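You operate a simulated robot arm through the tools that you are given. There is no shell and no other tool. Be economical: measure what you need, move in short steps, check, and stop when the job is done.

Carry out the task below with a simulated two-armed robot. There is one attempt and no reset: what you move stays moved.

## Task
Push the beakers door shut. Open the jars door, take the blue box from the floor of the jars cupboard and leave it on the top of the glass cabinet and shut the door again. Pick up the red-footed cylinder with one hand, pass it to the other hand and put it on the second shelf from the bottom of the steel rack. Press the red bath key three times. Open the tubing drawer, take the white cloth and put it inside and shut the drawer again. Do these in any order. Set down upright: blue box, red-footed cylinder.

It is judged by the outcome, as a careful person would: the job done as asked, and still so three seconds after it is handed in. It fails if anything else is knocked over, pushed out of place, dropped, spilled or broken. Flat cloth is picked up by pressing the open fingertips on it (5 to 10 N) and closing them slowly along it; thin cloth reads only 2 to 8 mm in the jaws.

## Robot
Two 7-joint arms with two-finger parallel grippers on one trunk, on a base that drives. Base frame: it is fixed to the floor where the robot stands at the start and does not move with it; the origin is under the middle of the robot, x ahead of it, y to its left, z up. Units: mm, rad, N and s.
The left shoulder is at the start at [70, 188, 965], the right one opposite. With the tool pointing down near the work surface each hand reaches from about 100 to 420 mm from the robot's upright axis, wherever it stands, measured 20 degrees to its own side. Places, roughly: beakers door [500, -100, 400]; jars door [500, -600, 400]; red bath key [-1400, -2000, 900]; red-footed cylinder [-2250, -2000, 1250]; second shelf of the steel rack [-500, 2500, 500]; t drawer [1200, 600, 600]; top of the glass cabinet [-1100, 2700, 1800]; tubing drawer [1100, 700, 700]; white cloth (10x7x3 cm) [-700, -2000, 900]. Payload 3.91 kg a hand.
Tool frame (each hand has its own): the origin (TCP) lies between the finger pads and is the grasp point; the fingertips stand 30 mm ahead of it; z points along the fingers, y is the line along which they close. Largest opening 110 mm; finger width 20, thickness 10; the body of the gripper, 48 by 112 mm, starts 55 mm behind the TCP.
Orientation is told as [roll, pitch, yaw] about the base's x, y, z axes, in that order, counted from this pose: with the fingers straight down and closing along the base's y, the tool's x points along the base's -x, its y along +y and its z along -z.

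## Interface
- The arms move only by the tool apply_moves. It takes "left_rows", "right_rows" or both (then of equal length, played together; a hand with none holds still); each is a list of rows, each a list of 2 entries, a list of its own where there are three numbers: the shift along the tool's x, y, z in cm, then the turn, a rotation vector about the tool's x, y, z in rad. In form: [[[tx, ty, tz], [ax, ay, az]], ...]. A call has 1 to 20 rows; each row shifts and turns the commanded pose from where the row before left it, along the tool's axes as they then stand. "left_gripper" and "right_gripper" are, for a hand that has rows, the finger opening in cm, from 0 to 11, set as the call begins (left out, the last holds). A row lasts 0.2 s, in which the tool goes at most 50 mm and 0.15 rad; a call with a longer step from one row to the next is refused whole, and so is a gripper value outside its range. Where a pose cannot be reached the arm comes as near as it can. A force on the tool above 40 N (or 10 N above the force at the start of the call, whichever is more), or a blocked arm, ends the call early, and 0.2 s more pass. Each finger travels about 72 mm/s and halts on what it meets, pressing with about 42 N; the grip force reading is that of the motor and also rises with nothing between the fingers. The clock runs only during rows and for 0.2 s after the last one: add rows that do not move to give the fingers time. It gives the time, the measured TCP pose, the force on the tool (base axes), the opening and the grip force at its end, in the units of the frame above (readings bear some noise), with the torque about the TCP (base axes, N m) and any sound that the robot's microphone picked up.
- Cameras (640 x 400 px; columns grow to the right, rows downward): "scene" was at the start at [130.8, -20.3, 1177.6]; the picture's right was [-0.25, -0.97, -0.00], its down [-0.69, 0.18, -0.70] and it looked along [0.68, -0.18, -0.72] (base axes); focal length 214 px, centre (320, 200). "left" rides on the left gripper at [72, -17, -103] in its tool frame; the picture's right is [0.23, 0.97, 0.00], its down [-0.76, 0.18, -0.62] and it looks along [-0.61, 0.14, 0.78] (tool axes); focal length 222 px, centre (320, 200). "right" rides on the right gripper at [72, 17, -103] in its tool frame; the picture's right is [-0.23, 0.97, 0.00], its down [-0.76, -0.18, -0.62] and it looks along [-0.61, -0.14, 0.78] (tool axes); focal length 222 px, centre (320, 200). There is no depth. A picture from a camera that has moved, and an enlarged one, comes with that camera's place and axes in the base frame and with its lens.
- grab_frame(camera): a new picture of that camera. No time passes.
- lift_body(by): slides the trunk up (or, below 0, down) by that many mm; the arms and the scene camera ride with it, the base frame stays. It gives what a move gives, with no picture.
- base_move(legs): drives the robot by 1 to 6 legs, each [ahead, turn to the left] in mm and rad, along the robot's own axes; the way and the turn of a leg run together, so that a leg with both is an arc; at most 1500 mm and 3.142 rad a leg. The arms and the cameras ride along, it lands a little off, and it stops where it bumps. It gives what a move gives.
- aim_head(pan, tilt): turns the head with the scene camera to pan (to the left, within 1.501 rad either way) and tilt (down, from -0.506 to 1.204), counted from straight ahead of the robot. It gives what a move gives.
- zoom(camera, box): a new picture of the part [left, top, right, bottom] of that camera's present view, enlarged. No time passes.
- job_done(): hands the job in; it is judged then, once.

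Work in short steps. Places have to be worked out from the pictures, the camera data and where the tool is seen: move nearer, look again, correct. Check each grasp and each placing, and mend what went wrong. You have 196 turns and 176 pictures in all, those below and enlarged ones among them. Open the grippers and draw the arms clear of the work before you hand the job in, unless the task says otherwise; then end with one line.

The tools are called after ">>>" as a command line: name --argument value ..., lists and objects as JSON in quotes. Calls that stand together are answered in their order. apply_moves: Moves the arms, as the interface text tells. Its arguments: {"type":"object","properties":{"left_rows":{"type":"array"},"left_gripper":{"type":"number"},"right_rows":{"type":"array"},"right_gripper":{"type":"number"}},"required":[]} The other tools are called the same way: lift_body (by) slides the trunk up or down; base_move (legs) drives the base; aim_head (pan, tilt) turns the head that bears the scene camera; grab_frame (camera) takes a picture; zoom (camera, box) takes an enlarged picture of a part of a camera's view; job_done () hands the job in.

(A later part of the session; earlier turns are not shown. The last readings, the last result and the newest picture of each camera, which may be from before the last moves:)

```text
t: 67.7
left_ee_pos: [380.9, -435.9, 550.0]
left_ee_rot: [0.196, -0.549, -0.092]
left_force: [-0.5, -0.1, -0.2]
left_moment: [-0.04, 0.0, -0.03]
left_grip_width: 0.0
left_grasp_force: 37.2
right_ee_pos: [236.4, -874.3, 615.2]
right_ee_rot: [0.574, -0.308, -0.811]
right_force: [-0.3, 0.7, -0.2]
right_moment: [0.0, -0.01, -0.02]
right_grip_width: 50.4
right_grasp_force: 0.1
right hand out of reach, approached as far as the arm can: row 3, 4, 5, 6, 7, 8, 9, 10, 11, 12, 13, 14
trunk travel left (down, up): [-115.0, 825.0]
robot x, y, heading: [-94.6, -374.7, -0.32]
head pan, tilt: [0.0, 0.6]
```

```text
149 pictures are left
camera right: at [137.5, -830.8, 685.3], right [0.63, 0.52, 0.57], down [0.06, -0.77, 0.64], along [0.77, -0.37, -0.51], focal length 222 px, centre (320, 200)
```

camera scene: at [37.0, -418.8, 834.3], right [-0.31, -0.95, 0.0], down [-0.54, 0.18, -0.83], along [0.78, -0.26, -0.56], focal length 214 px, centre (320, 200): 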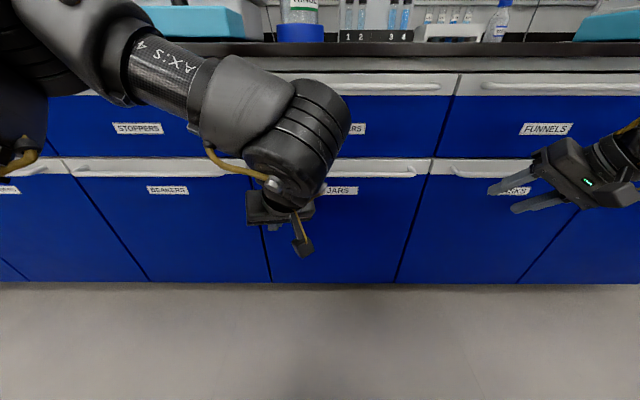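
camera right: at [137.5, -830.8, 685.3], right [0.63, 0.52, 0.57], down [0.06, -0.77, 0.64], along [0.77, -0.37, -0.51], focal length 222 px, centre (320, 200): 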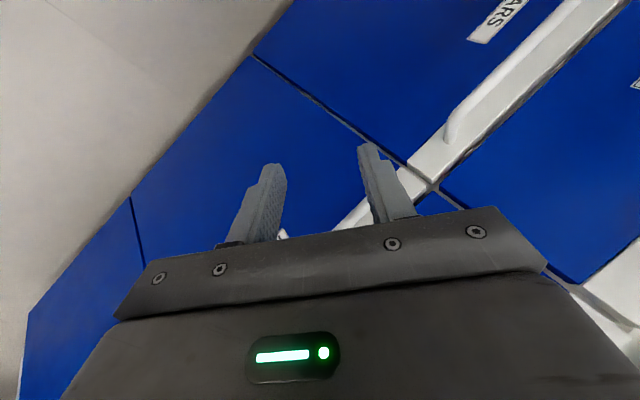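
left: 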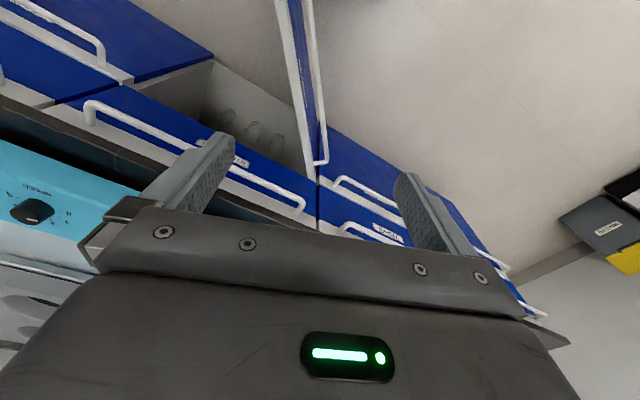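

The right arm could not reach that orientation so close to the body. I back 60 mm and move the hand further out, where a forward-pointing wrist is easier; this also shows whether the commanded orientation was kept.

>>> base_move --legs '[[-60, 0]]'

>>> apply_moves --right_rows '[[[0, 0, 4], [0, 0, 0]], [[0, 0, 4], [0, 0, 0]], [[0, 0, 4], [0, 0, 0]]]'

>>> grab_frame --camera "right"

```text
t: 68.6
left_ee_pos: [322.5, -418.4, 550.8]
left_ee_rot: [0.195, -0.549, -0.094]
left_force: [0.5, 0.5, -1.0]
left_moment: [0.01, 0.01, 0.03]
left_grip_width: 0.2
left_grasp_force: 37.9
right_ee_pos: [177.9, -854.5, 616.6]
right_ee_rot: [0.576, -0.309, -0.814]
right_force: [0.4, 0.2, -0.7]
right_moment: [-0.03, 0.07, 0.03]
right_grip_width: 49.9
right_grasp_force: 0.0
trunk travel left (down, up): [-115.0, 825.0]
robot x, y, heading: [-153.4, -357.6, -0.323]
head pan, tilt: [0.0, 0.6]
```

```text
t: 69.4
left_ee_pos: [322.9, -418.2, 551.0]
left_ee_rot: [0.197, -0.548, -0.093]
left_force: [-0.6, 0.7, 0.6]
left_moment: [-0.02, -0.01, 0.0]
left_grip_width: 0.1
left_grasp_force: 37.9
right_ee_pos: [245.7, -833.6, 521.6]
right_ee_rot: [0.577, -0.308, -0.812]
right_force: [-0.5, 0.7, -0.3]
right_moment: [-0.01, 0.03, -0.04]
right_grip_width: 50.1
right_grasp_force: 0.2
trunk travel left (down, up): [-115.0, 825.0]
robot x, y, heading: [-151.1, -353.1, -0.32]
head pan, tilt: [0.0, 0.6]
```

```text
148 pictures are left
camera right: at [147.3, -789.8, 589.9], right [0.63, 0.52, 0.57], down [0.06, -0.77, 0.64], along [0.77, -0.37, -0.51], focal length 222 px, centre (320, 200)
```

right: 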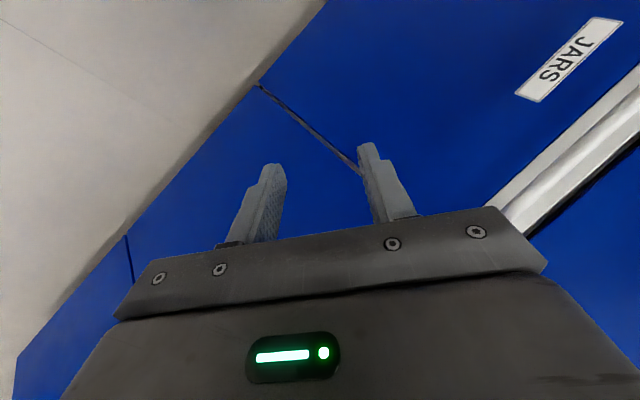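

Each command restarts from the measured pose, and the arm was simply too folded. I move the hand out to ~590 mm ahead, then rotate to a 45° forward-down grip with closing in the vertical plane.

>>> apply_moves --right_rows '[[[-0.9, 4.85, 0.1], [0, 0, 0]], [[-0.9, 4.85, 0.1], [0, 0, 0]], [[-0.9, 4.85, 0.1], [0, 0, 0]], [[0, 0, 0], [-0.003, -0.057, 0.126]], [[0, 0, 0], [-0.003, -0.057, 0.126]], [[0, 0, 0], [-0.003, -0.057, 0.126]], [[0, 0, 0], [-0.003, -0.057, 0.126]], [[0, 0, 0], [-0.003, -0.057, 0.126]], [[0, 0, 0], [-0.003, -0.057, 0.126]], [[0, 0, 0], [-0.003, -0.057, 0.126]], [[0, 0, 0], [-0.003, -0.057, 0.126]]]'

>>> grab_frame --camera "right"

>>> grab_frame --camera "scene"

```text
t: 70.8
left_ee_pos: [323.5, -416.7, 551.2]
left_ee_rot: [0.195, -0.547, -0.091]
left_force: [0.0, -0.5, 0.2]
left_moment: [-0.01, 0.02, -0.01]
left_grip_width: 0.1
left_grasp_force: 37.4
right_ee_pos: [358.5, -897.4, 599.7]
right_ee_rot: [0.666, -0.226, -1.137]
right_force: [-8.1, 6.3, 2.8]
right_moment: [0.03, -0.13, 0.35]
right_grip_width: 49.5
right_grasp_force: 0.1
right hand out of reach, approached as far as the arm can: row 1, 2, 3, 4, 5, 6
trunk travel left (down, up): [-115.0, 825.0]
robot x, y, heading: [-154.9, -357.7, -0.322]
head pan, tilt: [0.0, 0.6]
stopped in row 6 (right hand): the force on the tool passed its limit at 85 N (the readings are from after the stop); the commanded pose is now the measured one
```

```text
147 pictures are left
camera right: at [274.9, -835.8, 673.0], right [0.73, 0.24, 0.64], down [-0.2, -0.82, 0.54], along [0.65, -0.52, -0.55], focal length 222 px, centre (320, 200)
```

right: 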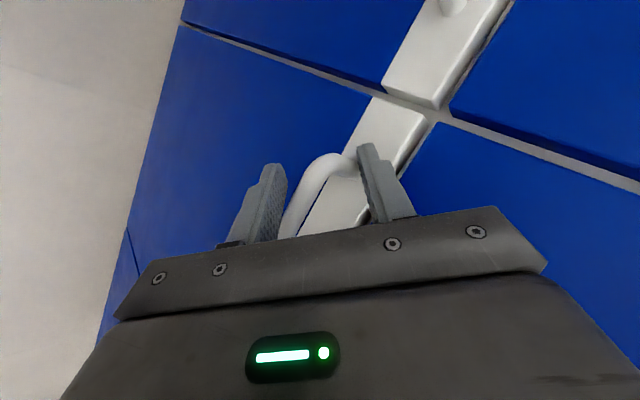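

```text
146 pictures are left
camera scene: at [-21.5, -399.6, 834.5], right [-0.32, -0.95, 0.0], down [-0.54, 0.18, -0.83], along [0.78, -0.26, -0.56], focal length 214 px, centre (320, 200)
```

scene: 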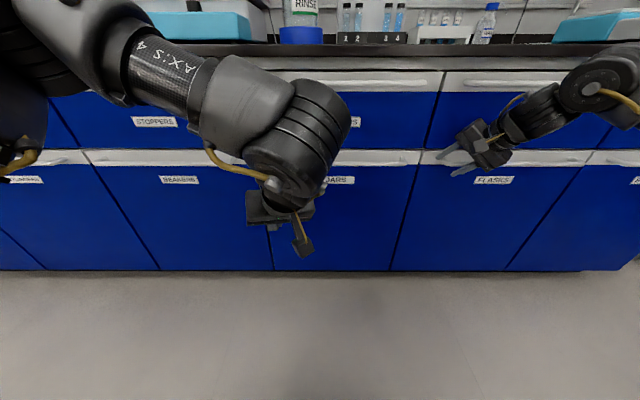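

The hand drifted to the flasks handle, but only touched it. This arm naturally lands too far right; the mirrored left arm from the right of the door suits this pull much better. I withdraw the right hand and restore it to pointing down.

>>> apply_moves --right_rows '[[[0, 0, -4], [0, 0, 0]], [[0, 0, -4], [0, 0, 0]], [[0, 0, -4], [0, 0, 0]], [[4.1, -0.6, -1.7], [0, 0, 0]], [[4.1, -0.6, -1.7], [0, 0, 0]], [[4.1, -0.6, -1.7], [0, 0, 0]], [[4.1, -0.6, -1.7], [0, 0, 0]], [[0, 0, 0], [0.076, 0.067, -0.101]], [[0, 0, 0], [0.076, 0.067, -0.101]], [[0, 0, 0], [0.076, 0.067, -0.101]], [[0, 0, 0], [0.076, 0.067, -0.101]], [[0, 0, 0], [0.076, 0.067, -0.101]], [[0, 0, 0], [0.076, 0.067, -0.101]], [[0, 0, 0], [0.076, 0.067, -0.101]]]'

>>> grab_frame --camera "scene"

```text
t: 73.8
left_ee_pos: [322.8, -418.9, 551.7]
left_ee_rot: [0.196, -0.548, -0.093]
left_force: [0.2, -0.4, -0.1]
left_moment: [0.01, 0.01, -0.01]
left_grip_width: 0.0
left_grasp_force: 37.7
right_ee_pos: [213.3, -897.6, 621.1]
right_ee_rot: [0.002, -0.007, -0.324]
right_force: [-0.1, 0.2, 0.6]
right_moment: [-0.03, 0.0, -0.02]
right_grip_width: 50.0
right_grasp_force: 0.1
right hand out of reach, approached as far as the arm can: row 4, 5, 6, 7, 11, 12, 13, 14
trunk travel left (down, up): [-115.0, 825.0]
robot x, y, heading: [-154.5, -358.4, -0.323]
head pan, tilt: [0.0, 0.6]
```

```text
145 pictures are left
camera scene: at [-20.6, -399.8, 834.3], right [-0.32, -0.95, 0.0], down [-0.54, 0.18, -0.82], along [0.78, -0.26, -0.57], focal length 214 px, centre (320, 200)
```

scene: 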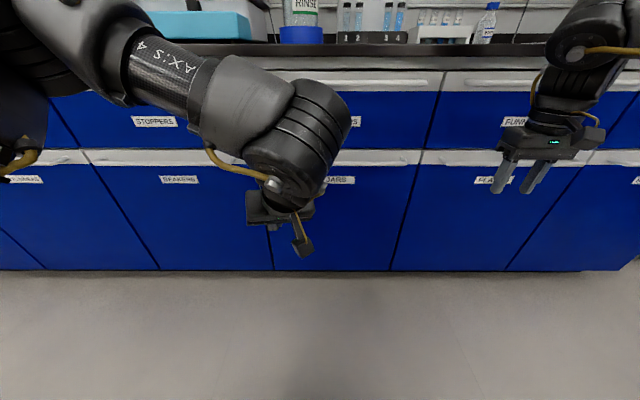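

Right hand is pointing down again. I tuck it inward and drive to the right side of the jars door.

>>> apply_moves --right_rows '[[[1.5, 4.1, 0], [0, 0, 0]], [[1.5, 4.1, 0], [0, 0, 0]], [[1.5, 4.1, 0], [0, 0, 0]], [[1.5, 4.1, 0], [0, 0, 0]]]'

>>> base_move --legs '[[60, 0], [0, -1.6], [540, 0], [0, 1.75]]'

>>> grab_frame --camera "scene"

```text
t: 74.8
left_ee_pos: [322.9, -417.7, 549.3]
left_ee_rot: [0.195, -0.547, -0.091]
left_force: [-0.5, -0.2, 0.6]
left_moment: [-0.01, 0.0, -0.01]
left_grip_width: 0.0
left_grasp_force: 37.5
right_ee_pos: [189.8, -731.8, 610.5]
right_ee_rot: [0.004, -0.007, -0.329]
right_force: [0.2, 0.7, 0.2]
right_moment: [-0.03, 0.01, -0.03]
right_grip_width: 50.0
right_grasp_force: 0.0
right hand out of reach, approached as far as the arm can: row 3, 4
trunk travel left (down, up): [-115.0, 825.0]
robot x, y, heading: [-152.9, -355.5, -0.32]
head pan, tilt: [0.0, 0.6]
```

```text
t: 86.5
left_ee_pos: [203.0, -873.9, 550.5]
left_ee_rot: [0.197, -0.547, 0.046]
left_force: [0.1, 0.2, 0.2]
left_moment: [-0.04, -0.01, -0.01]
left_grip_width: 0.1
left_grasp_force: 37.6
right_ee_pos: [115.7, -1203.3, 608.6]
right_ee_rot: [0.005, -0.005, -0.186]
right_force: [0.5, 0.7, -0.1]
right_moment: [-0.01, 0.03, -0.03]
right_grip_width: 50.1
right_grasp_force: 0.0
trunk travel left (down, up): [-115.0, 825.0]
robot x, y, heading: [-274.9, -877.4, -0.185]
head pan, tilt: [0.0, 0.6]
```

```text
144 pictures are left
camera scene: at [-138.9, -903.6, 834.2], right [-0.18, -0.98, 0.0], down [-0.56, 0.1, -0.82], along [0.81, -0.15, -0.57], focal length 214 px, centre (320, 200)
```

scene: 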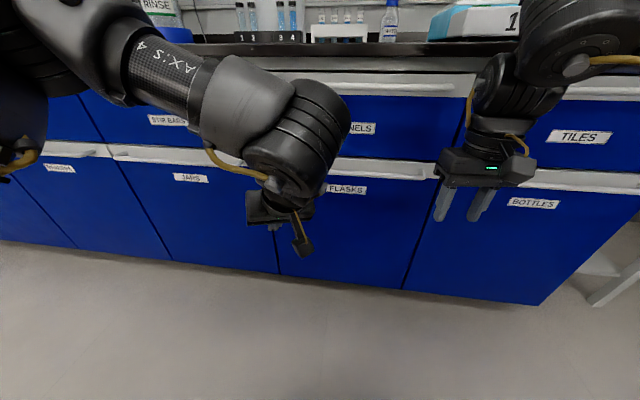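

Robot now stands right of the jars door. I square up, move the left hand out to in front of the bar's right part, and roll it for a vertical-plane grip.

>>> base_move --legs '[[-45, -0.14]]'

>>> apply_moves --left_rows '[[[-3.03, 3.03, 0.7], [0, 0, 0]], [[-3.03, 3.03, 0.7], [0, 0, 0]], [[-3.03, 3.03, 0.7], [0, 0, 0]], [[-3.03, 3.03, 0.7], [0, 0, 0]], [[-3.03, 3.03, 0.7], [0, 0, 0]], [[-3.03, 3.03, 0.7], [0, 0, 0]], [[0, 0, 0], [0.0456, 0.0064, -0.1387]], [[0, 0, 0], [0.0456, 0.0064, -0.1387]], [[0, 0, 0], [0.0456, 0.0064, -0.1387]], [[0, 0, 0], [0.0456, 0.0064, -0.1387]], [[0, 0, 0], [0.0456, 0.0064, -0.1387]], [[0, 0, 0], [0.0456, 0.0064, -0.1387]], [[0, 0, 0], [0.0456, 0.0064, -0.1387]], [[0, 0, 0], [0.0456, 0.0064, -0.1387]], [[0, 0, 0], [0.0456, 0.0064, -0.1387]], [[0, 0, 0], [0.0456, 0.0064, -0.1387]]]' --left_gripper 5

>>> grab_frame --camera "left"

>>> grab_frame --camera "scene"

```text
t: 87.5
left_ee_pos: [156.2, -929.5, 550.7]
left_ee_rot: [0.198, -0.547, -0.094]
left_force: [-0.8, 0.5, 0.1]
left_moment: [0.04, 0.0, 0.0]
left_grip_width: 0.0
left_grasp_force: 38.1
right_ee_pos: [23.3, -1243.3, 609.3]
right_ee_rot: [0.005, -0.006, -0.326]
right_force: [-1.3, 0.5, 0.2]
right_moment: [0.03, -0.03, -0.01]
right_grip_width: 49.9
right_grasp_force: 0.1
trunk travel left (down, up): [-115.0, 825.0]
robot x, y, heading: [-321.8, -866.2, -0.322]
head pan, tilt: [0.0, 0.6]
```

```text
t: 90.9
left_ee_pos: [284.0, -787.9, 611.4]
left_ee_rot: [-0.788, 0.003, 1.248]
left_force: [0.6, -1.2, 0.0]
left_moment: [0.0, -0.03, 0.01]
left_grip_width: 50.4
left_grasp_force: 0.1
left hand out of reach, approached as far as the arm can: row 5, 6
right_ee_pos: [22.2, -1243.4, 608.6]
right_ee_rot: [0.005, -0.005, -0.326]
right_force: [-1.2, -0.1, 0.2]
right_moment: [0.02, -0.01, 0.0]
right_grip_width: 50.0
right_grasp_force: 0.0
trunk travel left (down, up): [-115.0, 825.0]
robot x, y, heading: [-318.7, -865.8, -0.321]
head pan, tilt: [0.0, 0.6]
```

```text
143 pictures are left
camera left: at [202.0, -837.9, 698.3], right [-0.72, 0.0, -0.69], down [-0.3, 0.9, 0.31], along [0.62, 0.43, -0.65], focal length 222 px, centre (320, 200)
```

left: 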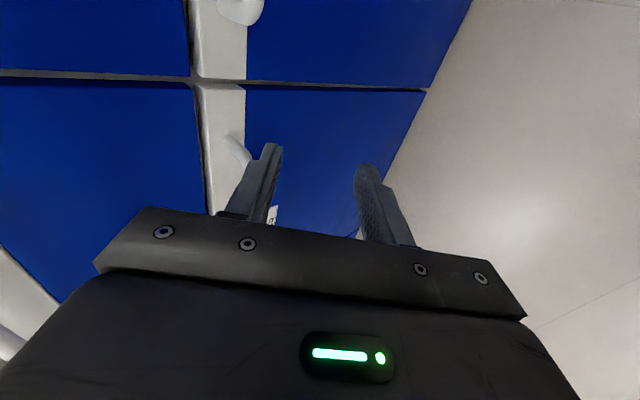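

```text
142 pictures are left
camera scene: at [-187.2, -911.1, 834.3], right [-0.32, -0.95, 0.0], down [-0.54, 0.18, -0.82], along [0.78, -0.26, -0.57], focal length 214 px, centre (320, 200)
```

scene: 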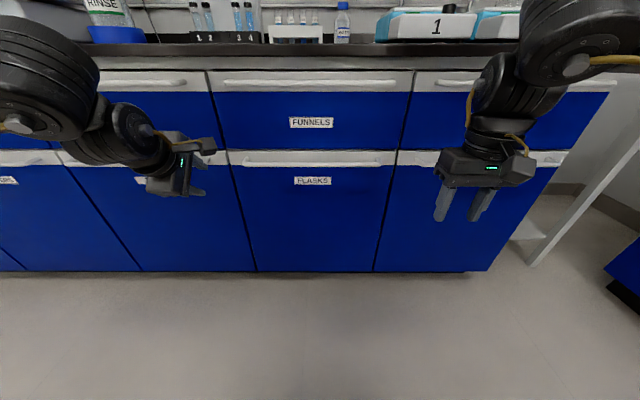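

The left hand reached the wanted orientation, just right of the jars handle's end. I shift it left and up to a pre-grasp pose above the bar and look.

>>> apply_moves --left_rows '[[[-2.75, -3.45, 1.25], [0, 0, 0]], [[-2.75, -3.45, 1.25], [0, 0, 0]]]'

>>> grab_frame --camera "left"

>>> zoom --camera "scene" --box '[60, 80, 260, 205]'

```text
t: 91.5
left_ee_pos: [363.7, -759.1, 643.7]
left_ee_rot: [-0.785, 0.0, 1.245]
left_force: [-0.4, -0.3, 0.0]
left_moment: [0.0, -0.03, 0.0]
left_grip_width: 50.1
left_grasp_force: 0.0
right_ee_pos: [21.8, -1243.2, 610.2]
right_ee_rot: [0.005, -0.005, -0.327]
right_force: [0.3, 0.3, -0.3]
right_moment: [0.0, 0.03, -0.03]
right_grip_width: 50.0
right_grasp_force: 0.1
trunk travel left (down, up): [-115.0, 825.0]
robot x, y, heading: [-321.9, -864.3, -0.324]
head pan, tilt: [0.0, 0.6]
```

```text
141 pictures are left
camera left: at [280.8, -809.0, 729.9], right [-0.72, 0.0, -0.69], down [-0.29, 0.9, 0.31], along [0.62, 0.43, -0.65], focal length 222 px, centre (320, 200)
```

left: 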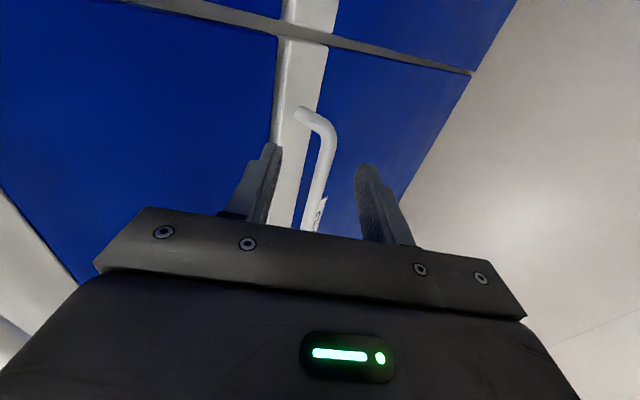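

```text
3.20 times, centred on (160, 142) of scene
camera zoom: at [-187.1, -911.0, 834.2], right [-0.32, -0.95, 0.0], down [-0.54, 0.18, -0.82], along [0.78, -0.26, -0.57], focal length 686 px, centre (832, 384)
```

zoom: 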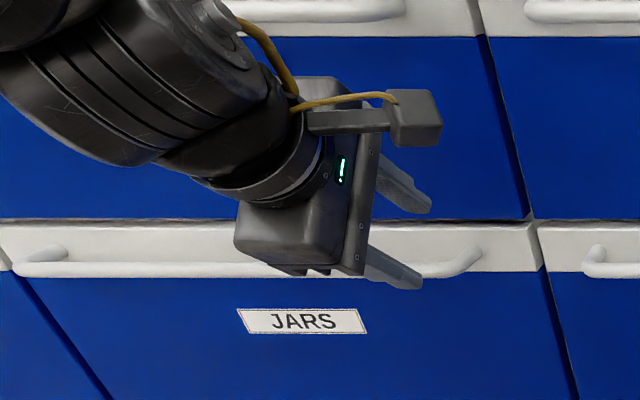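

The bar lies centred between the fingers. I advance along the tool axis and close.

>>> apply_moves --left_rows '[[[0, 0, 2], [0, 0, 0]], [[0, 0, 1.5], [0, 0, 0]], [[0, 0, 1], [0, 0, 0]], [[0, 0, 0.7], [0, 0, 0]]]'

>>> grab_frame --camera "left"

```text
t: 92.5
left_ee_pos: [397.6, -771.1, 610.4]
left_ee_rot: [-0.792, 0.001, 1.244]
left_force: [-17.8, 4.3, 11.6]
left_moment: [-0.08, -0.57, 0.12]
left_grip_width: 47.8
left_grasp_force: 0.0
right_ee_pos: [20.4, -1243.6, 610.4]
right_ee_rot: [0.005, -0.009, -0.326]
right_force: [0.7, -0.2, -0.1]
right_moment: [-0.01, 0.02, -0.02]
right_grip_width: 49.8
right_grasp_force: 0.1
trunk travel left (down, up): [-115.0, 825.0]
robot x, y, heading: [-323.6, -864.6, -0.321]
head pan, tilt: [0.0, 0.6]
```

```text
139 pictures are left
camera left: at [314.4, -819.5, 695.8], right [-0.72, 0.0, -0.69], down [-0.29, 0.9, 0.31], along [0.63, 0.43, -0.65], focal length 222 px, centre (320, 200)
```

left: 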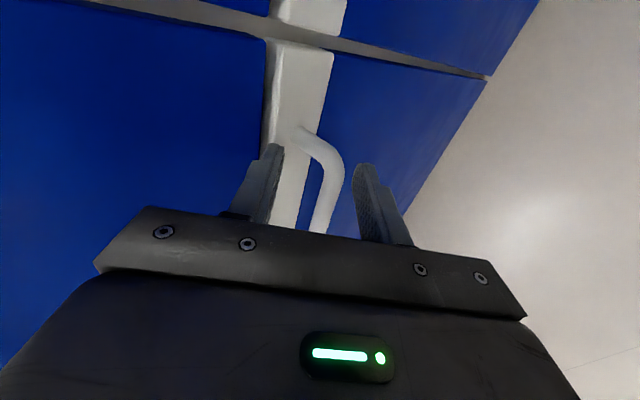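

The upper fingertip is touching the door's face, so the bar is well inside the jaws. Close.

>>> apply_moves --left_rows '[[[0, 0, -0.2], [0, 0, 0]], [[0, 0, 0], [0, 0, 0]], [[0, 0, 0], [0, 0, 0]], [[0, 0, 0], [0, 0, 0]]]' --left_gripper 0

>>> grab_frame --camera "left"

```text
t: 93.1
left_ee_pos: [395.7, -768.7, 600.6]
left_ee_rot: [-0.765, -0.006, 1.241]
left_force: [-5.6, 0.9, -3.7]
left_moment: [-0.55, 0.25, -0.25]
left_grip_width: 12.7
left_grasp_force: 42.2
right_ee_pos: [22.8, -1243.7, 608.7]
right_ee_rot: [0.005, -0.006, -0.327]
right_force: [0.5, -0.7, -0.5]
right_moment: [0.02, 0.0, 0.03]
right_grip_width: 50.2
right_grasp_force: 0.3
trunk travel left (down, up): [-115.0, 825.0]
robot x, y, heading: [-324.4, -871.9, -0.321]
head pan, tilt: [0.0, 0.6]
stopped in row 2 (left hand): the force on the tool passed its limit at 48 N (the readings are from after the stop); the commanded pose is now the measured one
```

```text
138 pictures are left
camera left: at [314.1, -819.1, 686.9], right [-0.74, 0.02, -0.68], down [-0.28, 0.9, 0.33], along [0.61, 0.44, -0.66], focal length 222 px, centre (320, 200)
```

left: 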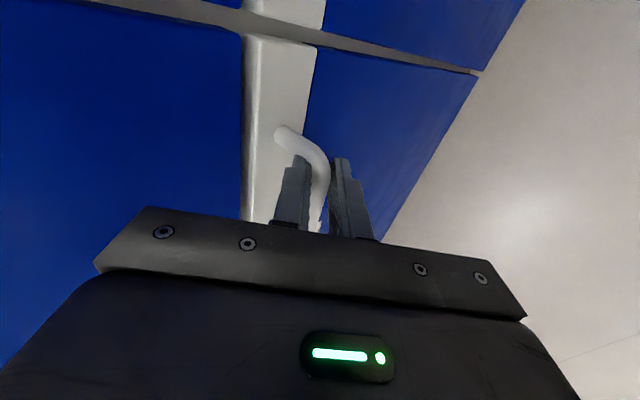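

The bar is gripped (12.7 mm). Now I pull along the arc about the left hinge, three small steps, watching the force.

>>> apply_moves --left_rows '[[[-0.24, 1.46, -1.4], [0, 0.035, 0.036]], [[-0.24, 1.46, -1.4], [0, 0.035, 0.036]], [[-0.24, 1.46, -1.4], [0, 0.035, 0.036]], [[-0.24, 1.46, -1.4], [0, 0.035, 0.036]]]'

>>> grab_frame --camera "scene"

```text
t: 93.4
left_ee_pos: [393.8, -769.3, 602.0]
left_ee_rot: [-0.775, 0.002, 1.229]
left_force: [14.2, -3.3, -9.3]
left_moment: [-1.24, 0.23, -0.29]
left_grip_width: 12.6
left_grasp_force: 45.5
right_ee_pos: [23.2, -1244.8, 608.8]
right_ee_rot: [0.006, -0.005, -0.33]
right_force: [0.1, -0.8, 0.0]
right_moment: [-0.01, -0.01, -0.01]
right_grip_width: 50.0
right_grasp_force: 0.0
trunk travel left (down, up): [-115.0, 825.0]
robot x, y, heading: [-319.0, -868.1, -0.322]
head pan, tilt: [0.0, 0.6]
stopped in row 1 (left hand): the force on the tool passed its limit at 56 N (the readings are from after the stop); the commanded pose is now the measured one
```

```text
137 pictures are left
camera scene: at [-185.4, -911.4, 833.9], right [-0.32, -0.95, 0.0], down [-0.54, 0.18, -0.82], along [0.78, -0.26, -0.57], focal length 214 px, centre (320, 200)
```

scene: 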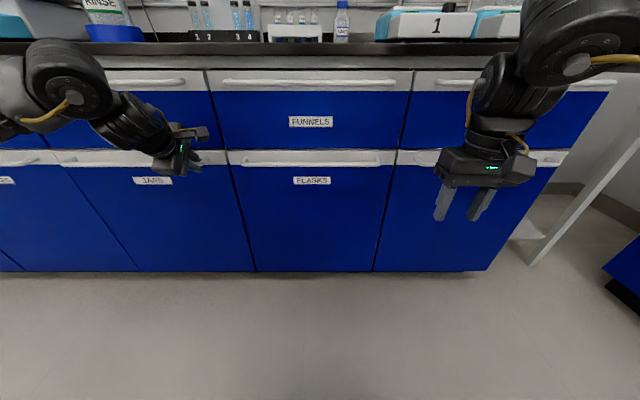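

It stopped at 56 N within one step — perhaps too abrupt or a catch. I pull straight back more gently.

>>> apply_moves --left_rows '[[[0, 0.3, -0.3], [0, 0, 0]], [[0, 0.3, -0.3], [0, 0, 0]], [[0, 0.3, -0.3], [0, 0, 0]], [[0, 0.3, -0.3], [0, 0, 0]], [[0, 0.3, -0.3], [0, 0, 0]], [[0, 0.3, -0.3], [0, 0, 0]]]'

```text
t: 93.8
left_ee_pos: [393.9, -768.1, 599.5]
left_ee_rot: [-0.778, 0.004, 1.232]
left_force: [18.5, -7.3, -9.5]
left_moment: [-0.63, 0.07, 0.13]
left_grip_width: 13.1
left_grasp_force: 44.5
right_ee_pos: [24.2, -1245.5, 609.0]
right_ee_rot: [0.006, -0.006, -0.331]
right_force: [0.1, -0.4, 0.3]
right_moment: [-0.01, 0.0, 0.02]
right_grip_width: 50.2
right_grasp_force: 0.1
trunk travel left (down, up): [-115.0, 825.0]
robot x, y, heading: [-321.2, -862.9, -0.326]
head pan, tilt: [0.0, 0.6]
stopped in row 1 (left hand): the force on the tool passed its limit at 44 N (the readings are from after the stop); the commanded pose is now the measured one
```

Stiff at 44 N near the bar's right end; either a catch or the hinge is on the right. I test with a small base pull.

>>> base_move --legs '[[-25, 0]]'

>>> grab_frame --camera "left"

>>> zoom --camera "scene" --box '[0, 80, 260, 280]'

```text
t: 94.5
left_ee_pos: [392.1, -769.2, 600.8]
left_ee_rot: [-0.783, 0.005, 1.234]
left_force: [14.8, -6.1, -10.2]
left_moment: [-0.89, 0.16, 0.24]
left_grip_width: 12.9
left_grasp_force: 45.0
right_ee_pos: [19.8, -1245.4, 606.7]
right_ee_rot: [0.01, -0.007, -0.331]
right_force: [0.7, -0.1, 0.7]
right_moment: [-0.02, -0.02, 0.01]
right_grip_width: 50.5
right_grasp_force: 0.0
trunk travel left (down, up): [-115.0, 825.0]
robot x, y, heading: [-322.6, -864.4, -0.335]
head pan, tilt: [0.0, 0.6]
stopped in leg 1: the force on the tool passed its limit at 56 N (the readings are from after the stop); the commanded pose is now the measured one
```

```text
136 pictures are left
camera left: at [308.9, -817.0, 687.9], right [-0.73, 0.01, -0.69], down [-0.28, 0.91, 0.31], along [0.63, 0.42, -0.66], focal length 222 px, centre (320, 200)
```

left: 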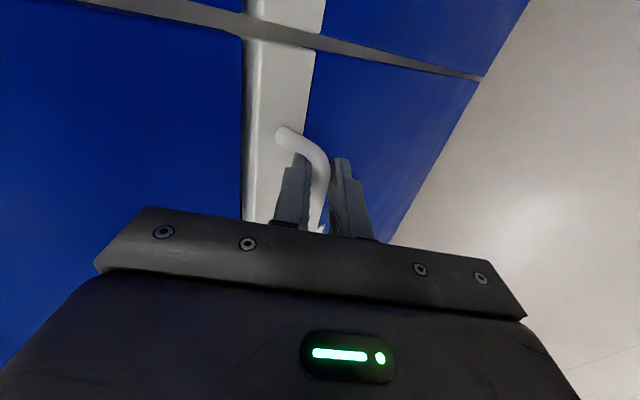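

```text
2.00 times, centred on (130, 180) of scene
camera zoom: at [-188.2, -911.5, 834.0], right [-0.33, -0.95, 0.0], down [-0.54, 0.18, -0.82], along [0.78, -0.27, -0.57], focal length 429 px, centre (700, 240)
```

zoom: 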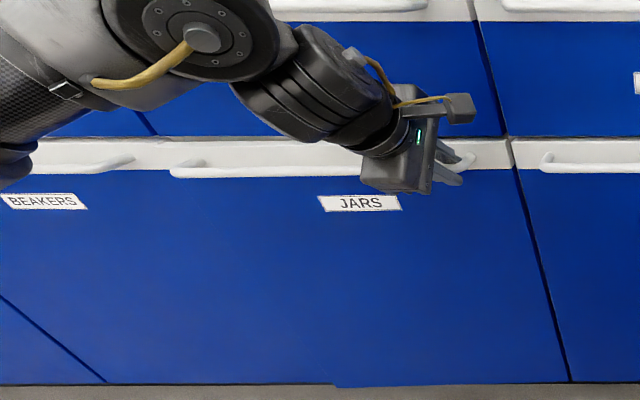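

The door doesn't budge with 56 N at this end, so the hinge must be on the right. I release and retract the left hand, to regrasp at the bar's left end with the right hand from the left side.

>>> apply_moves --left_rows '[[[0, 0, 0], [0, 0, 0]], [[0, 0, 0], [0, 0, 0]], [[0, 0, -3], [0, 0, 0]], [[0, 0, -3], [0, 0, 0]], [[0, 2.8, -2.8], [0, 0, 0]], [[0, 2.8, -2.8], [0, 0, 0]], [[0, 2.8, -2.8], [0, 0, 0]], [[0, 0, 0], [-0.051, 0.051, 0.1235]], [[0, 0, 0], [-0.051, 0.051, 0.1235]], [[0, 0, 0], [-0.051, 0.051, 0.1235]], [[0, 0, 0], [-0.051, 0.051, 0.1235]], [[0, 0, 0], [-0.051, 0.051, 0.1235]], [[0, 0, 0], [-0.051, 0.051, 0.1235]], [[0, 0, 0], [-0.051, 0.051, 0.1235]], [[0, 0, 0], [-0.051, 0.051, 0.1235]], [[0, 0, 0], [-0.051, 0.051, 0.1235]], [[0, 0, 0], [-0.051, 0.051, 0.1235]], [[0, 0, 0], [-0.051, 0.051, 0.1235]], [[0, 0, 0], [-0.051, 0.051, 0.1235]]]' --left_gripper 6

>>> grab_frame --camera "scene"

```text
t: 98.5
left_ee_pos: [120.7, -825.3, 600.6]
left_ee_rot: [-0.005, -0.004, -0.338]
left_force: [0.0, 0.6, 0.2]
left_moment: [0.02, 0.01, -0.02]
left_grip_width: 60.1
left_grasp_force: 0.0
left hand out of reach, approached as far as the arm can: row 15, 16, 17, 18, 19
right_ee_pos: [18.0, -1244.4, 608.6]
right_ee_rot: [0.009, -0.01, -0.33]
right_force: [-0.4, -0.1, -0.3]
right_moment: [0.0, 0.01, -0.03]
right_grip_width: 50.3
right_grasp_force: 0.0
trunk travel left (down, up): [-115.0, 825.0]
robot x, y, heading: [-325.8, -866.2, -0.332]
head pan, tilt: [0.0, 0.6]
```

```text
134 pictures are left
camera scene: at [-190.3, -911.4, 834.2], right [-0.32, -0.95, 0.0], down [-0.53, 0.18, -0.82], along [0.78, -0.27, -0.57], focal length 214 px, centre (320, 200)
```

scene: 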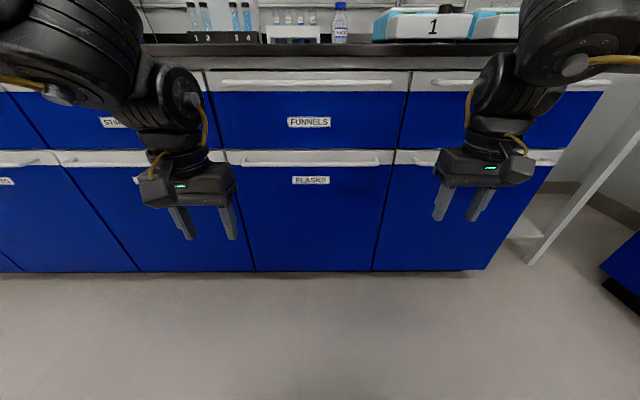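

Both arms are tidy now. I drive left along the aisle to l≈+40 and face the bench again.

>>> base_move --legs '[[0, 1.577], [960, 0], [0, -1.571]]'

>>> grab_frame --camera "scene"

```text
t: 111.2
left_ee_pos: [443.8, 91.0, 600.9]
left_ee_rot: [-0.005, -0.007, -0.347]
left_force: [-0.5, -0.1, 0.3]
left_moment: [-0.03, 0.03, 0.01]
left_grip_width: 60.1
left_grasp_force: 0.0
right_ee_pos: [335.7, -328.5, 610.1]
right_ee_rot: [0.009, -0.008, -0.34]
right_force: [-0.1, 0.4, -0.1]
right_moment: [-0.02, 0.0, 0.02]
right_grip_width: 50.1
right_grasp_force: 0.0
trunk travel left (down, up): [-115.0, 825.0]
robot x, y, heading: [-4.4, 48.9, -0.339]
head pan, tilt: [0.0, 0.6]
```

```text
133 pictures are left
camera scene: at [129.9, 6.5, 834.3], right [-0.33, -0.94, 0.0], down [-0.53, 0.19, -0.82], along [0.78, -0.27, -0.57], focal length 214 px, centre (320, 200)
```

scene: 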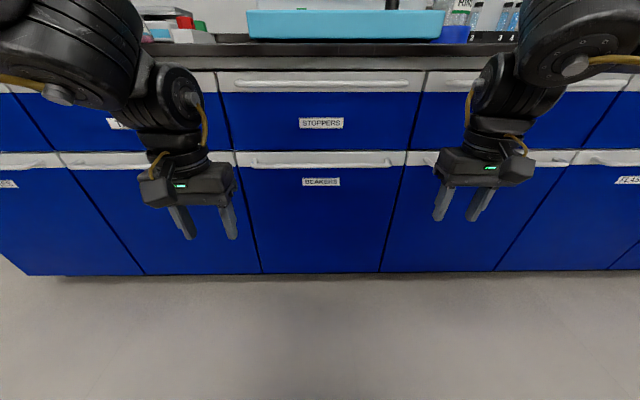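

Positioned: right hand is left-front of the jars bar's left end. I move it out, rotate to the mirrored 45° grip pose and look.

>>> apply_moves --right_rows '[[[-3.3, -2.3, -1], [0, 0, 0]], [[-3.3, -2.3, -1], [0, 0, 0]], [[-3.3, -2.3, -1], [0, 0, 0]], [[0, 0, 0], [-0.051, -0.051, 0.1235]], [[0, 0, 0], [-0.051, -0.051, 0.1235]], [[0, 0, 0], [-0.051, -0.051, 0.1235]], [[0, 0, 0], [-0.051, -0.051, 0.1235]], [[0, 0, 0], [-0.051, -0.051, 0.1235]], [[0, 0, 0], [-0.051, -0.051, 0.1235]], [[0, 0, 0], [-0.051, -0.051, 0.1235]], [[0, 0, 0], [-0.051, -0.051, 0.1235]], [[0, 0, 0], [-0.051, -0.051, 0.1235]], [[0, 0, 0], [-0.051, -0.051, 0.1235]], [[0, 0, 0], [-0.051, -0.051, 0.1235]], [[0, 0, 0], [-0.051, -0.051, 0.1235]]]'

>>> grab_frame --camera "right"

```text
t: 114.5
left_ee_pos: [443.3, 89.7, 599.4]
left_ee_rot: [-0.006, -0.007, -0.346]
left_force: [-0.3, 0.1, -0.8]
left_moment: [-0.02, -0.02, -0.04]
left_grip_width: 59.9
left_grasp_force: 0.1
right_ee_pos: [350.2, -564.0, 709.7]
right_ee_rot: [0.499, -0.152, -1.307]
right_force: [0.4, 0.0, 0.3]
right_moment: [-0.03, 0.02, 0.03]
right_grip_width: 50.1
right_grasp_force: 0.0
right hand out of reach, approached as far as the arm can: row 1, 2, 3, 7, 8, 9, 10, 11, 12, 13, 14, 15
trunk travel left (down, up): [-115.0, 825.0]
robot x, y, heading: [-1.7, 51.8, -0.339]
head pan, tilt: [0.0, 0.6]
```

```text
132 pictures are left
camera right: at [292.5, -489.0, 796.4], right [0.87, 0.07, 0.5], down [-0.26, -0.78, 0.57], along [0.43, -0.62, -0.65], focal length 222 px, centre (320, 200)
```

right: 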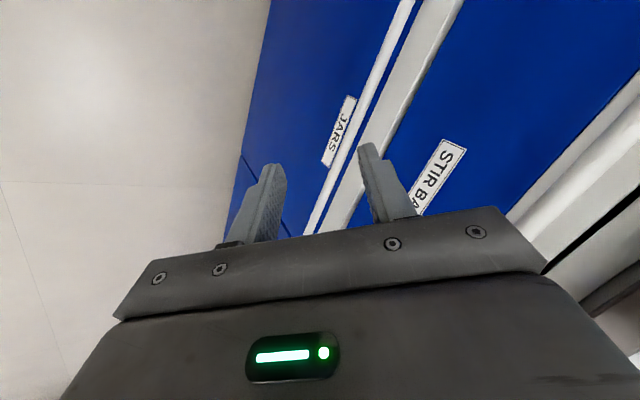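

The right arm drifted because it's cramped at shoulder height. I raise the trunk so the hand works below the shoulder, then finish the translation and rotation.

>>> lift_body --by 150

>>> apply_moves --right_rows '[[[2, 0.3, 3.85], [0, 0, 0]], [[2, 0.3, 3.85], [0, 0, 0]], [[2, 0.3, 3.85], [0, 0, 0]], [[2, 0.3, 3.85], [0, 0, 0]], [[2, 0.3, 3.85], [0, 0, 0]], [[0, 0, 0], [-0.0466, -0.0486, 0.114]], [[0, 0, 0], [-0.0466, -0.0486, 0.114]], [[0, 0, 0], [-0.0466, -0.0486, 0.114]], [[0, 0, 0], [-0.0466, -0.0486, 0.114]], [[0, 0, 0], [-0.0466, -0.0486, 0.114]]]'

>>> grab_frame --camera "scene"

>>> grab_frame --camera "right"

```text
t: 116.2
left_ee_pos: [442.9, 91.7, 749.9]
left_ee_rot: [-0.006, -0.007, -0.345]
left_force: [-0.1, 0.1, -1.1]
left_moment: [-0.01, 0.02, -0.02]
left_grip_width: 59.8
left_grasp_force: 0.1
right_ee_pos: [349.1, -564.5, 860.5]
right_ee_rot: [0.501, -0.152, -1.306]
right_force: [-0.7, -0.1, 0.2]
right_moment: [0.0, 0.02, 0.01]
right_grip_width: 50.4
right_grasp_force: 0.0
trunk travel left (down, up): [-265.0, 675.0]
robot x, y, heading: [-4.3, 50.5, -0.339]
head pan, tilt: [0.0, 0.6]
```

```text
t: 118.4
left_ee_pos: [442.4, 91.3, 750.8]
left_ee_rot: [-0.005, -0.008, -0.345]
left_force: [0.7, 0.3, 0.2]
left_moment: [-0.02, -0.03, -0.03]
left_grip_width: 60.0
left_grasp_force: 0.1
right_ee_pos: [285.5, -733.3, 821.1]
right_ee_rot: [0.743, -0.046, -1.791]
right_force: [0.2, -0.4, 0.5]
right_moment: [0.03, 0.0, -0.02]
right_grip_width: 50.3
right_grasp_force: 0.1
right hand out of reach, approached as far as the arm can: row 1, 2, 3, 4, 5, 6, 7, 8, 9, 10
trunk travel left (down, up): [-265.0, 675.0]
robot x, y, heading: [-5.7, 51.0, -0.338]
head pan, tilt: [0.0, 0.6]
```

```text
131 pictures are left
camera scene: at [129.0, 6.8, 984.4], right [-0.33, -0.94, 0.0], down [-0.53, 0.19, -0.83], along [0.78, -0.27, -0.56], focal length 214 px, centre (320, 200)
```

scene: 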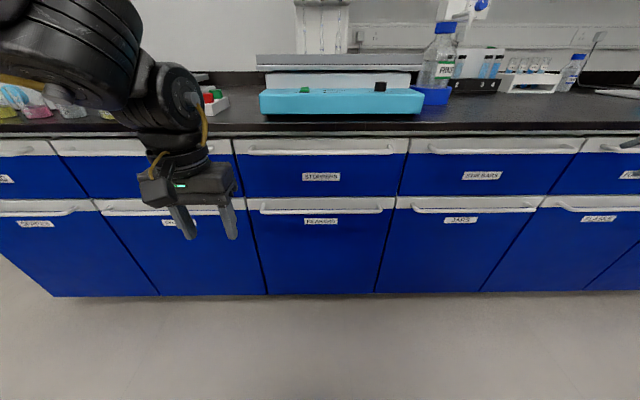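

```text
130 pictures are left
camera right: at [246.1, -646.5, 905.8], right [0.66, -0.35, 0.67], down [-0.7, -0.61, 0.37], along [0.27, -0.71, -0.65], focal length 222 px, centre (320, 200)
```

right: 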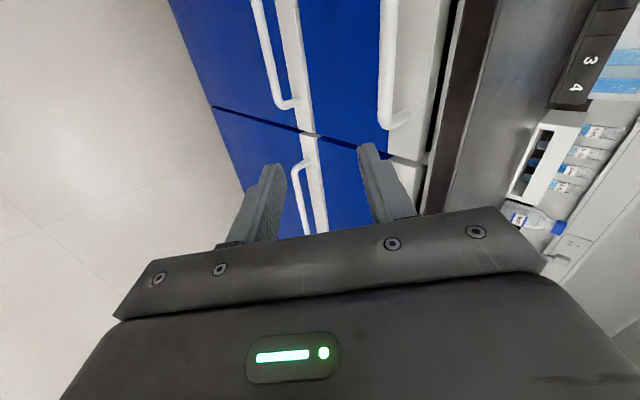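

The right arm attains this roll only far out to its right (a joint limit). I bring it back to plain pointing-down, and will try the opposite roll.

>>> apply_moves --right_rows '[[[0, 0, 0], [0.052, 0.0507, -0.124]], [[0, 0, 0], [0.052, 0.0507, -0.124]], [[0, 0, 0], [0.052, 0.0507, -0.124]], [[0, 0, 0], [0.052, 0.0507, -0.124]], [[0, 0, 0], [0.052, 0.0507, -0.124]], [[0, 0, 0], [0.052, 0.0507, -0.124]], [[0, 0, 0], [0.052, 0.0507, -0.124]], [[0, 0, 0], [0.052, 0.0507, -0.124]], [[0, 0, 0], [0.052, 0.0507, -0.124]], [[0, 0, 0], [0.052, 0.0507, -0.124]], [[0, 0, 0], [0.052, 0.0507, -0.124]], [[1, 4.7, 1.1], [0, 0, 0]], [[1, 4.7, 1.1], [0, 0, 0]], [[1, 4.7, 1.1], [0, 0, 0]], [[1, 4.7, 1.1], [0, 0, 0]], [[1, 4.7, 1.1], [0, 0, 0]], [[1, 4.7, 1.1], [0, 0, 0]], [[1, 4.7, 1.1], [0, 0, 0]], [[1, 4.7, 1.1], [0, 0, 0]], [[1, 4.7, 1.1], [0, 0, 0]]]'

```text
t: 122.6
left_ee_pos: [442.2, 90.1, 751.4]
left_ee_rot: [-0.005, -0.006, -0.345]
left_force: [0.4, 0.0, -0.3]
left_moment: [0.05, -0.02, 0.0]
left_grip_width: 60.3
left_grasp_force: 0.1
right_ee_pos: [360.5, -735.3, 818.2]
right_ee_rot: [0.045, -0.07, -0.473]
right_force: [-0.6, -0.5, 0.1]
right_moment: [0.0, 0.0, -0.01]
right_grip_width: 49.9
right_grasp_force: 0.2
right hand out of reach, approached as far as the arm can: row 8, 9, 12, 13, 14, 15, 16, 17, 18, 19, 20
trunk travel left (down, up): [-265.0, 675.0]
robot x, y, heading: [-3.5, 52.1, -0.338]
head pan, tilt: [0.0, 0.6]
```

The arm is stretched out and stuck. I pull it back toward the robot and down.

>>> apply_moves --right_rows '[[[3, 0, 2], [0, 0, 0]], [[3, 0, 2], [0, 0, 0]], [[3, 0, 2], [0, 0, 0]], [[3, 0, 2], [0, 0, 0]], [[2, 3, 1], [0, 0, 0]], [[2, 3, 1], [0, 0, 0]], [[1, 4, 0], [0, 0, 0]], [[1, 4, 0], [0, 0, 0]], [[0, 4, 0], [0, 0, 0]], [[0, 4, 0], [0, 0, 0]]]'

>>> grab_frame --camera "scene"

```text
t: 124.8
left_ee_pos: [442.8, 89.4, 751.5]
left_ee_rot: [-0.007, -0.008, -0.345]
left_force: [0.1, 0.2, 0.3]
left_moment: [-0.03, 0.0, 0.05]
left_grip_width: 60.0
left_grasp_force: 0.0
right_ee_pos: [310.4, -750.5, 778.7]
right_ee_rot: [0.044, -0.07, -0.474]
right_force: [0.1, 0.2, -0.9]
right_moment: [-0.02, 0.03, -0.03]
right_grip_width: 50.3
right_grasp_force: 0.0
right hand out of reach, approached as far as the arm can: row 1, 2, 3, 4, 5, 6, 7, 8, 9, 10
trunk travel left (down, up): [-265.0, 675.0]
robot x, y, heading: [-2.4, 53.8, -0.34]
head pan, tilt: [0.0, 0.6]
```

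```text
129 pictures are left
camera scene: at [130.1, 6.3, 984.2], right [-0.33, -0.94, 0.0], down [-0.53, 0.19, -0.82], along [0.78, -0.27, -0.57], focal length 214 px, centre (320, 200)
```

scene: 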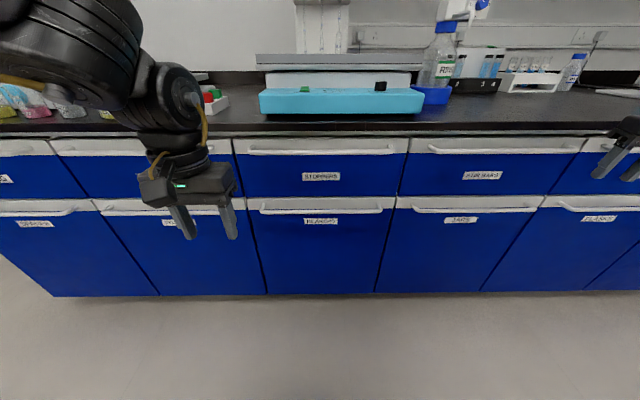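

Still limited. I look at the arm itself to understand its posture.

>>> aim_head --pan -1.0 --tilt 0.3

>>> grab_frame --camera "scene"

```text
t: 126.1
left_ee_pos: [441.8, 90.4, 751.6]
left_ee_rot: [-0.006, -0.007, -0.345]
left_force: [-0.3, 0.0, -0.3]
left_moment: [0.01, 0.04, 0.01]
left_grip_width: 60.0
left_grasp_force: 0.1
right_ee_pos: [308.9, -751.1, 777.8]
right_ee_rot: [0.044, -0.071, -0.473]
right_force: [0.7, 0.0, -0.4]
right_moment: [0.01, -0.03, -0.02]
right_grip_width: 49.9
right_grasp_force: 0.0
trunk travel left (down, up): [-265.0, 675.0]
robot x, y, heading: [-4.0, 48.9, -0.338]
head pan, tilt: [-1.0, 0.3]
```

```text
128 pictures are left
camera scene: at [68.1, -55.1, 1011.7], right [-0.97, -0.23, 0.0], down [-0.07, 0.29, -0.96], along [0.22, -0.93, -0.3], focal length 214 px, centre (320, 200)
```

scene: 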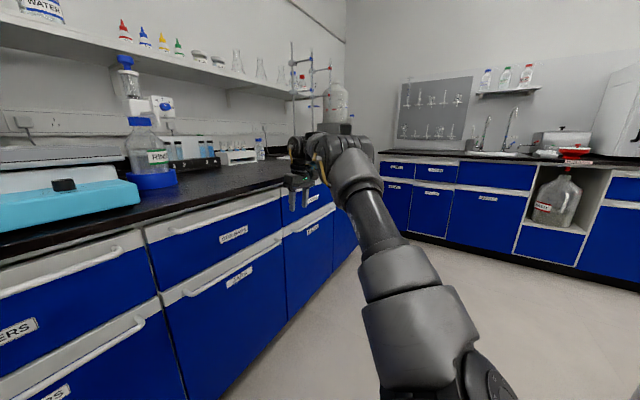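

I unwind the wrist partly toward the earlier orientation while drawing the hand inward.

>>> apply_moves --right_rows '[[[2, 3, 0], [-0.05, -0.05, 0.12]], [[2, 3, 0], [-0.05, -0.05, 0.12]], [[2.5, 3, 0], [-0.05, -0.05, 0.12]], [[3, 2.5, 0], [-0.05, -0.05, 0.12]], [[3, 2.5, 0], [-0.05, -0.05, 0.12]], [[3.5, 2, 0], [-0.05, -0.05, 0.12]], [[4, 1, 0], [0, 0, 0]], [[4, 1, 0], [0, 0, 0]], [[4, 1, 0], [0, 0, 0]], [[4, 1, 0], [0, 0, 0]]]'

```text
t: 128.3
left_ee_pos: [442.1, 91.6, 751.1]
left_ee_rot: [-0.005, -0.007, -0.345]
left_force: [0.4, 0.2, -0.1]
left_moment: [0.0, 0.0, -0.02]
left_grip_width: 60.3
left_grasp_force: 0.0
right_ee_pos: [283.3, -577.0, 793.4]
right_ee_rot: [0.462, -0.187, -1.247]
right_force: [-0.1, 0.2, -0.6]
right_moment: [0.0, 0.0, -0.01]
right_grip_width: 50.2
right_grasp_force: 0.1
right hand out of reach, approached as far as the arm can: row 1, 2, 6, 7, 8, 9, 10
trunk travel left (down, up): [-265.0, 675.0]
robot x, y, heading: [-3.6, 53.4, -0.337]
head pan, tilt: [-1.0, 0.3]
```

Better. I keep moving it inward, then rotate back to plain.

>>> apply_moves --right_rows '[[[3.8, 1.3, 1.4], [0, 0, 0]], [[3.8, 1.3, 1.4], [0, 0, 0]], [[3.8, 1.3, 1.4], [0, 0, 0]], [[3.8, 1.3, 1.4], [0, 0, 0]], [[3.8, 1.3, 1.4], [0.048, 0.047, -0.1135]], [[0, 0, 0], [0.048, 0.047, -0.1135]], [[0, 0, 0], [0.048, 0.047, -0.1135]], [[0, 0, 0], [0.048, 0.047, -0.1135]], [[0, 0, 0], [0.048, 0.047, -0.1135]], [[0, 0, 0], [0.048, 0.047, -0.1135]], [[0, 0, 0], [0.048, 0.047, -0.1135]], [[0, 0, 0], [0.048, 0.047, -0.1135]]]'

```text
t: 130.9
left_ee_pos: [442.8, 90.2, 750.0]
left_ee_rot: [-0.007, -0.006, -0.345]
left_force: [0.4, 0.0, 0.6]
left_moment: [-0.03, 0.0, 0.02]
left_grip_width: 60.0
left_grasp_force: 0.0
right_ee_pos: [286.1, -542.6, 782.4]
right_ee_rot: [-0.048, 0.01, -0.284]
right_force: [-0.8, -0.4, 0.8]
right_moment: [-0.02, -0.01, 0.01]
right_grip_width: 50.1
right_grasp_force: 0.0
right hand out of reach, approached as far as the arm can: row 1, 2, 3, 4, 5
trunk travel left (down, up): [-265.0, 675.0]
robot x, y, heading: [-1.9, 55.1, -0.337]
head pan, tilt: [-1.0, 0.3]
```

Plain and mobile again. I move it inward and try the opposite roll.

>>> apply_moves --right_rows '[[[-1, 3.6, 1], [0, 0, 0]], [[-1, 3.6, 1], [0, 0, 0]], [[-1, 3.6, 1], [0, 0, 0]], [[-1, 3.6, 1], [0, 0, 0]], [[-1, 3.6, 1], [0, 0, 0]], [[0, 0, 0], [0.051, -0.051, -0.1235]], [[0, 0, 0], [0.051, -0.051, -0.1235]], [[0, 0, 0], [0.051, -0.051, -0.1235]], [[0, 0, 0], [0.051, -0.051, -0.1235]], [[0, 0, 0], [0.051, -0.051, -0.1235]], [[0, 0, 0], [0.051, -0.051, -0.1235]], [[0, 0, 0], [0.051, -0.051, -0.1235]], [[0, 0, 0], [0.051, -0.051, -0.1235]], [[0, 0, 0], [0.051, -0.051, -0.1235]], [[0, 0, 0], [0.051, -0.051, -0.1235]], [[0, 0, 0], [0.051, -0.051, -0.1235]], [[0, 0, 0], [0.051, -0.051, -0.1235]]]'

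>>> grab_frame --camera "right"

```text
t: 134.5
left_ee_pos: [442.4, 89.8, 751.8]
left_ee_rot: [-0.005, -0.009, -0.345]
left_force: [-0.4, -0.4, -0.2]
left_moment: [0.01, -0.01, 0.0]
left_grip_width: 60.0
left_grasp_force: 0.1
right_ee_pos: [369.1, -393.2, 713.5]
right_ee_rot: [-0.774, 0.049, 1.285]
right_force: [-1.1, 0.1, 0.1]
right_moment: [-0.02, 0.01, 0.04]
right_grip_width: 50.3
right_grasp_force: 0.1
right hand out of reach, approached as far as the arm can: row 5
trunk travel left (down, up): [-265.0, 675.0]
robot x, y, heading: [-3.6, 50.0, -0.342]
head pan, tilt: [-1.0, 0.3]
```

```text
127 pictures are left
camera right: at [267.5, -435.3, 778.4], right [-0.61, 0.38, -0.69], down [-0.07, 0.84, 0.53], along [0.79, 0.38, -0.49], focal length 222 px, centre (320, 200)
```

right: 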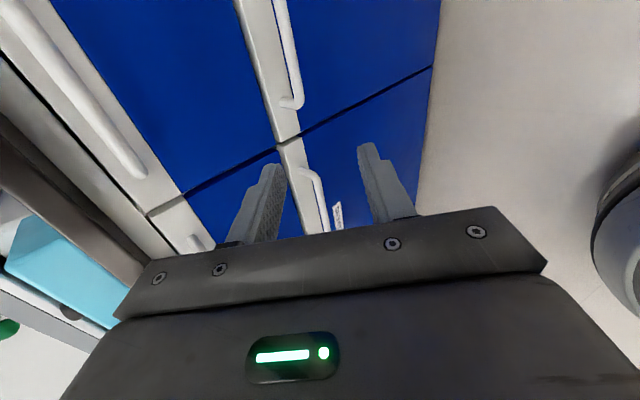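

The opposite roll works for the right arm. The hand is in front of the gap between beakers and jars; I move to a pre-grasp above the jars bar's left part.

>>> apply_moves --right_rows '[[[0.9, -0.75, 3.2], [0, 0, 0]], [[0.9, -0.75, 3.2], [0, 0, 0]], [[0.9, -0.75, 3.2], [0, 0, 0]], [[0.9, -0.75, 3.2], [0, 0, 0]]]'

>>> grab_frame --camera "right"

```text
t: 135.5
left_ee_pos: [441.9, 89.8, 749.9]
left_ee_rot: [-0.006, -0.007, -0.346]
left_force: [0.4, -0.3, 0.6]
left_moment: [0.04, 0.01, 0.01]
left_grip_width: 60.2
left_grasp_force: 0.2
right_ee_pos: [463.4, -461.9, 646.2]
right_ee_rot: [-0.774, 0.05, 1.284]
right_force: [-0.5, 0.7, 0.0]
right_moment: [0.0, -0.04, -0.01]
right_grip_width: 50.3
right_grasp_force: 0.1
trunk travel left (down, up): [-265.0, 675.0]
robot x, y, heading: [-3.5, 48.8, -0.336]
head pan, tilt: [-1.0, 0.3]
```

```text
126 pictures are left
camera right: at [362.2, -503.9, 710.7], right [-0.61, 0.38, -0.69], down [-0.07, 0.84, 0.53], along [0.79, 0.38, -0.49], focal length 222 px, centre (320, 200)
```

right: 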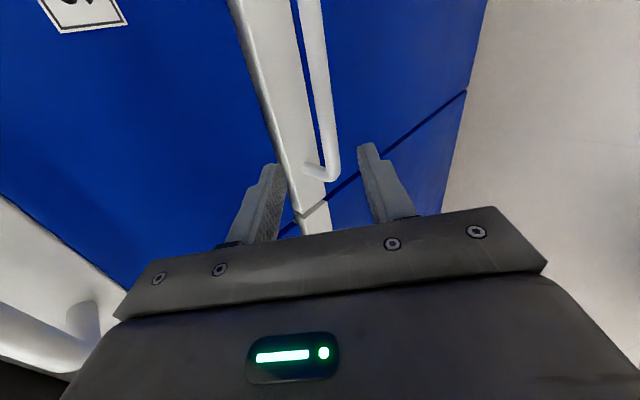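

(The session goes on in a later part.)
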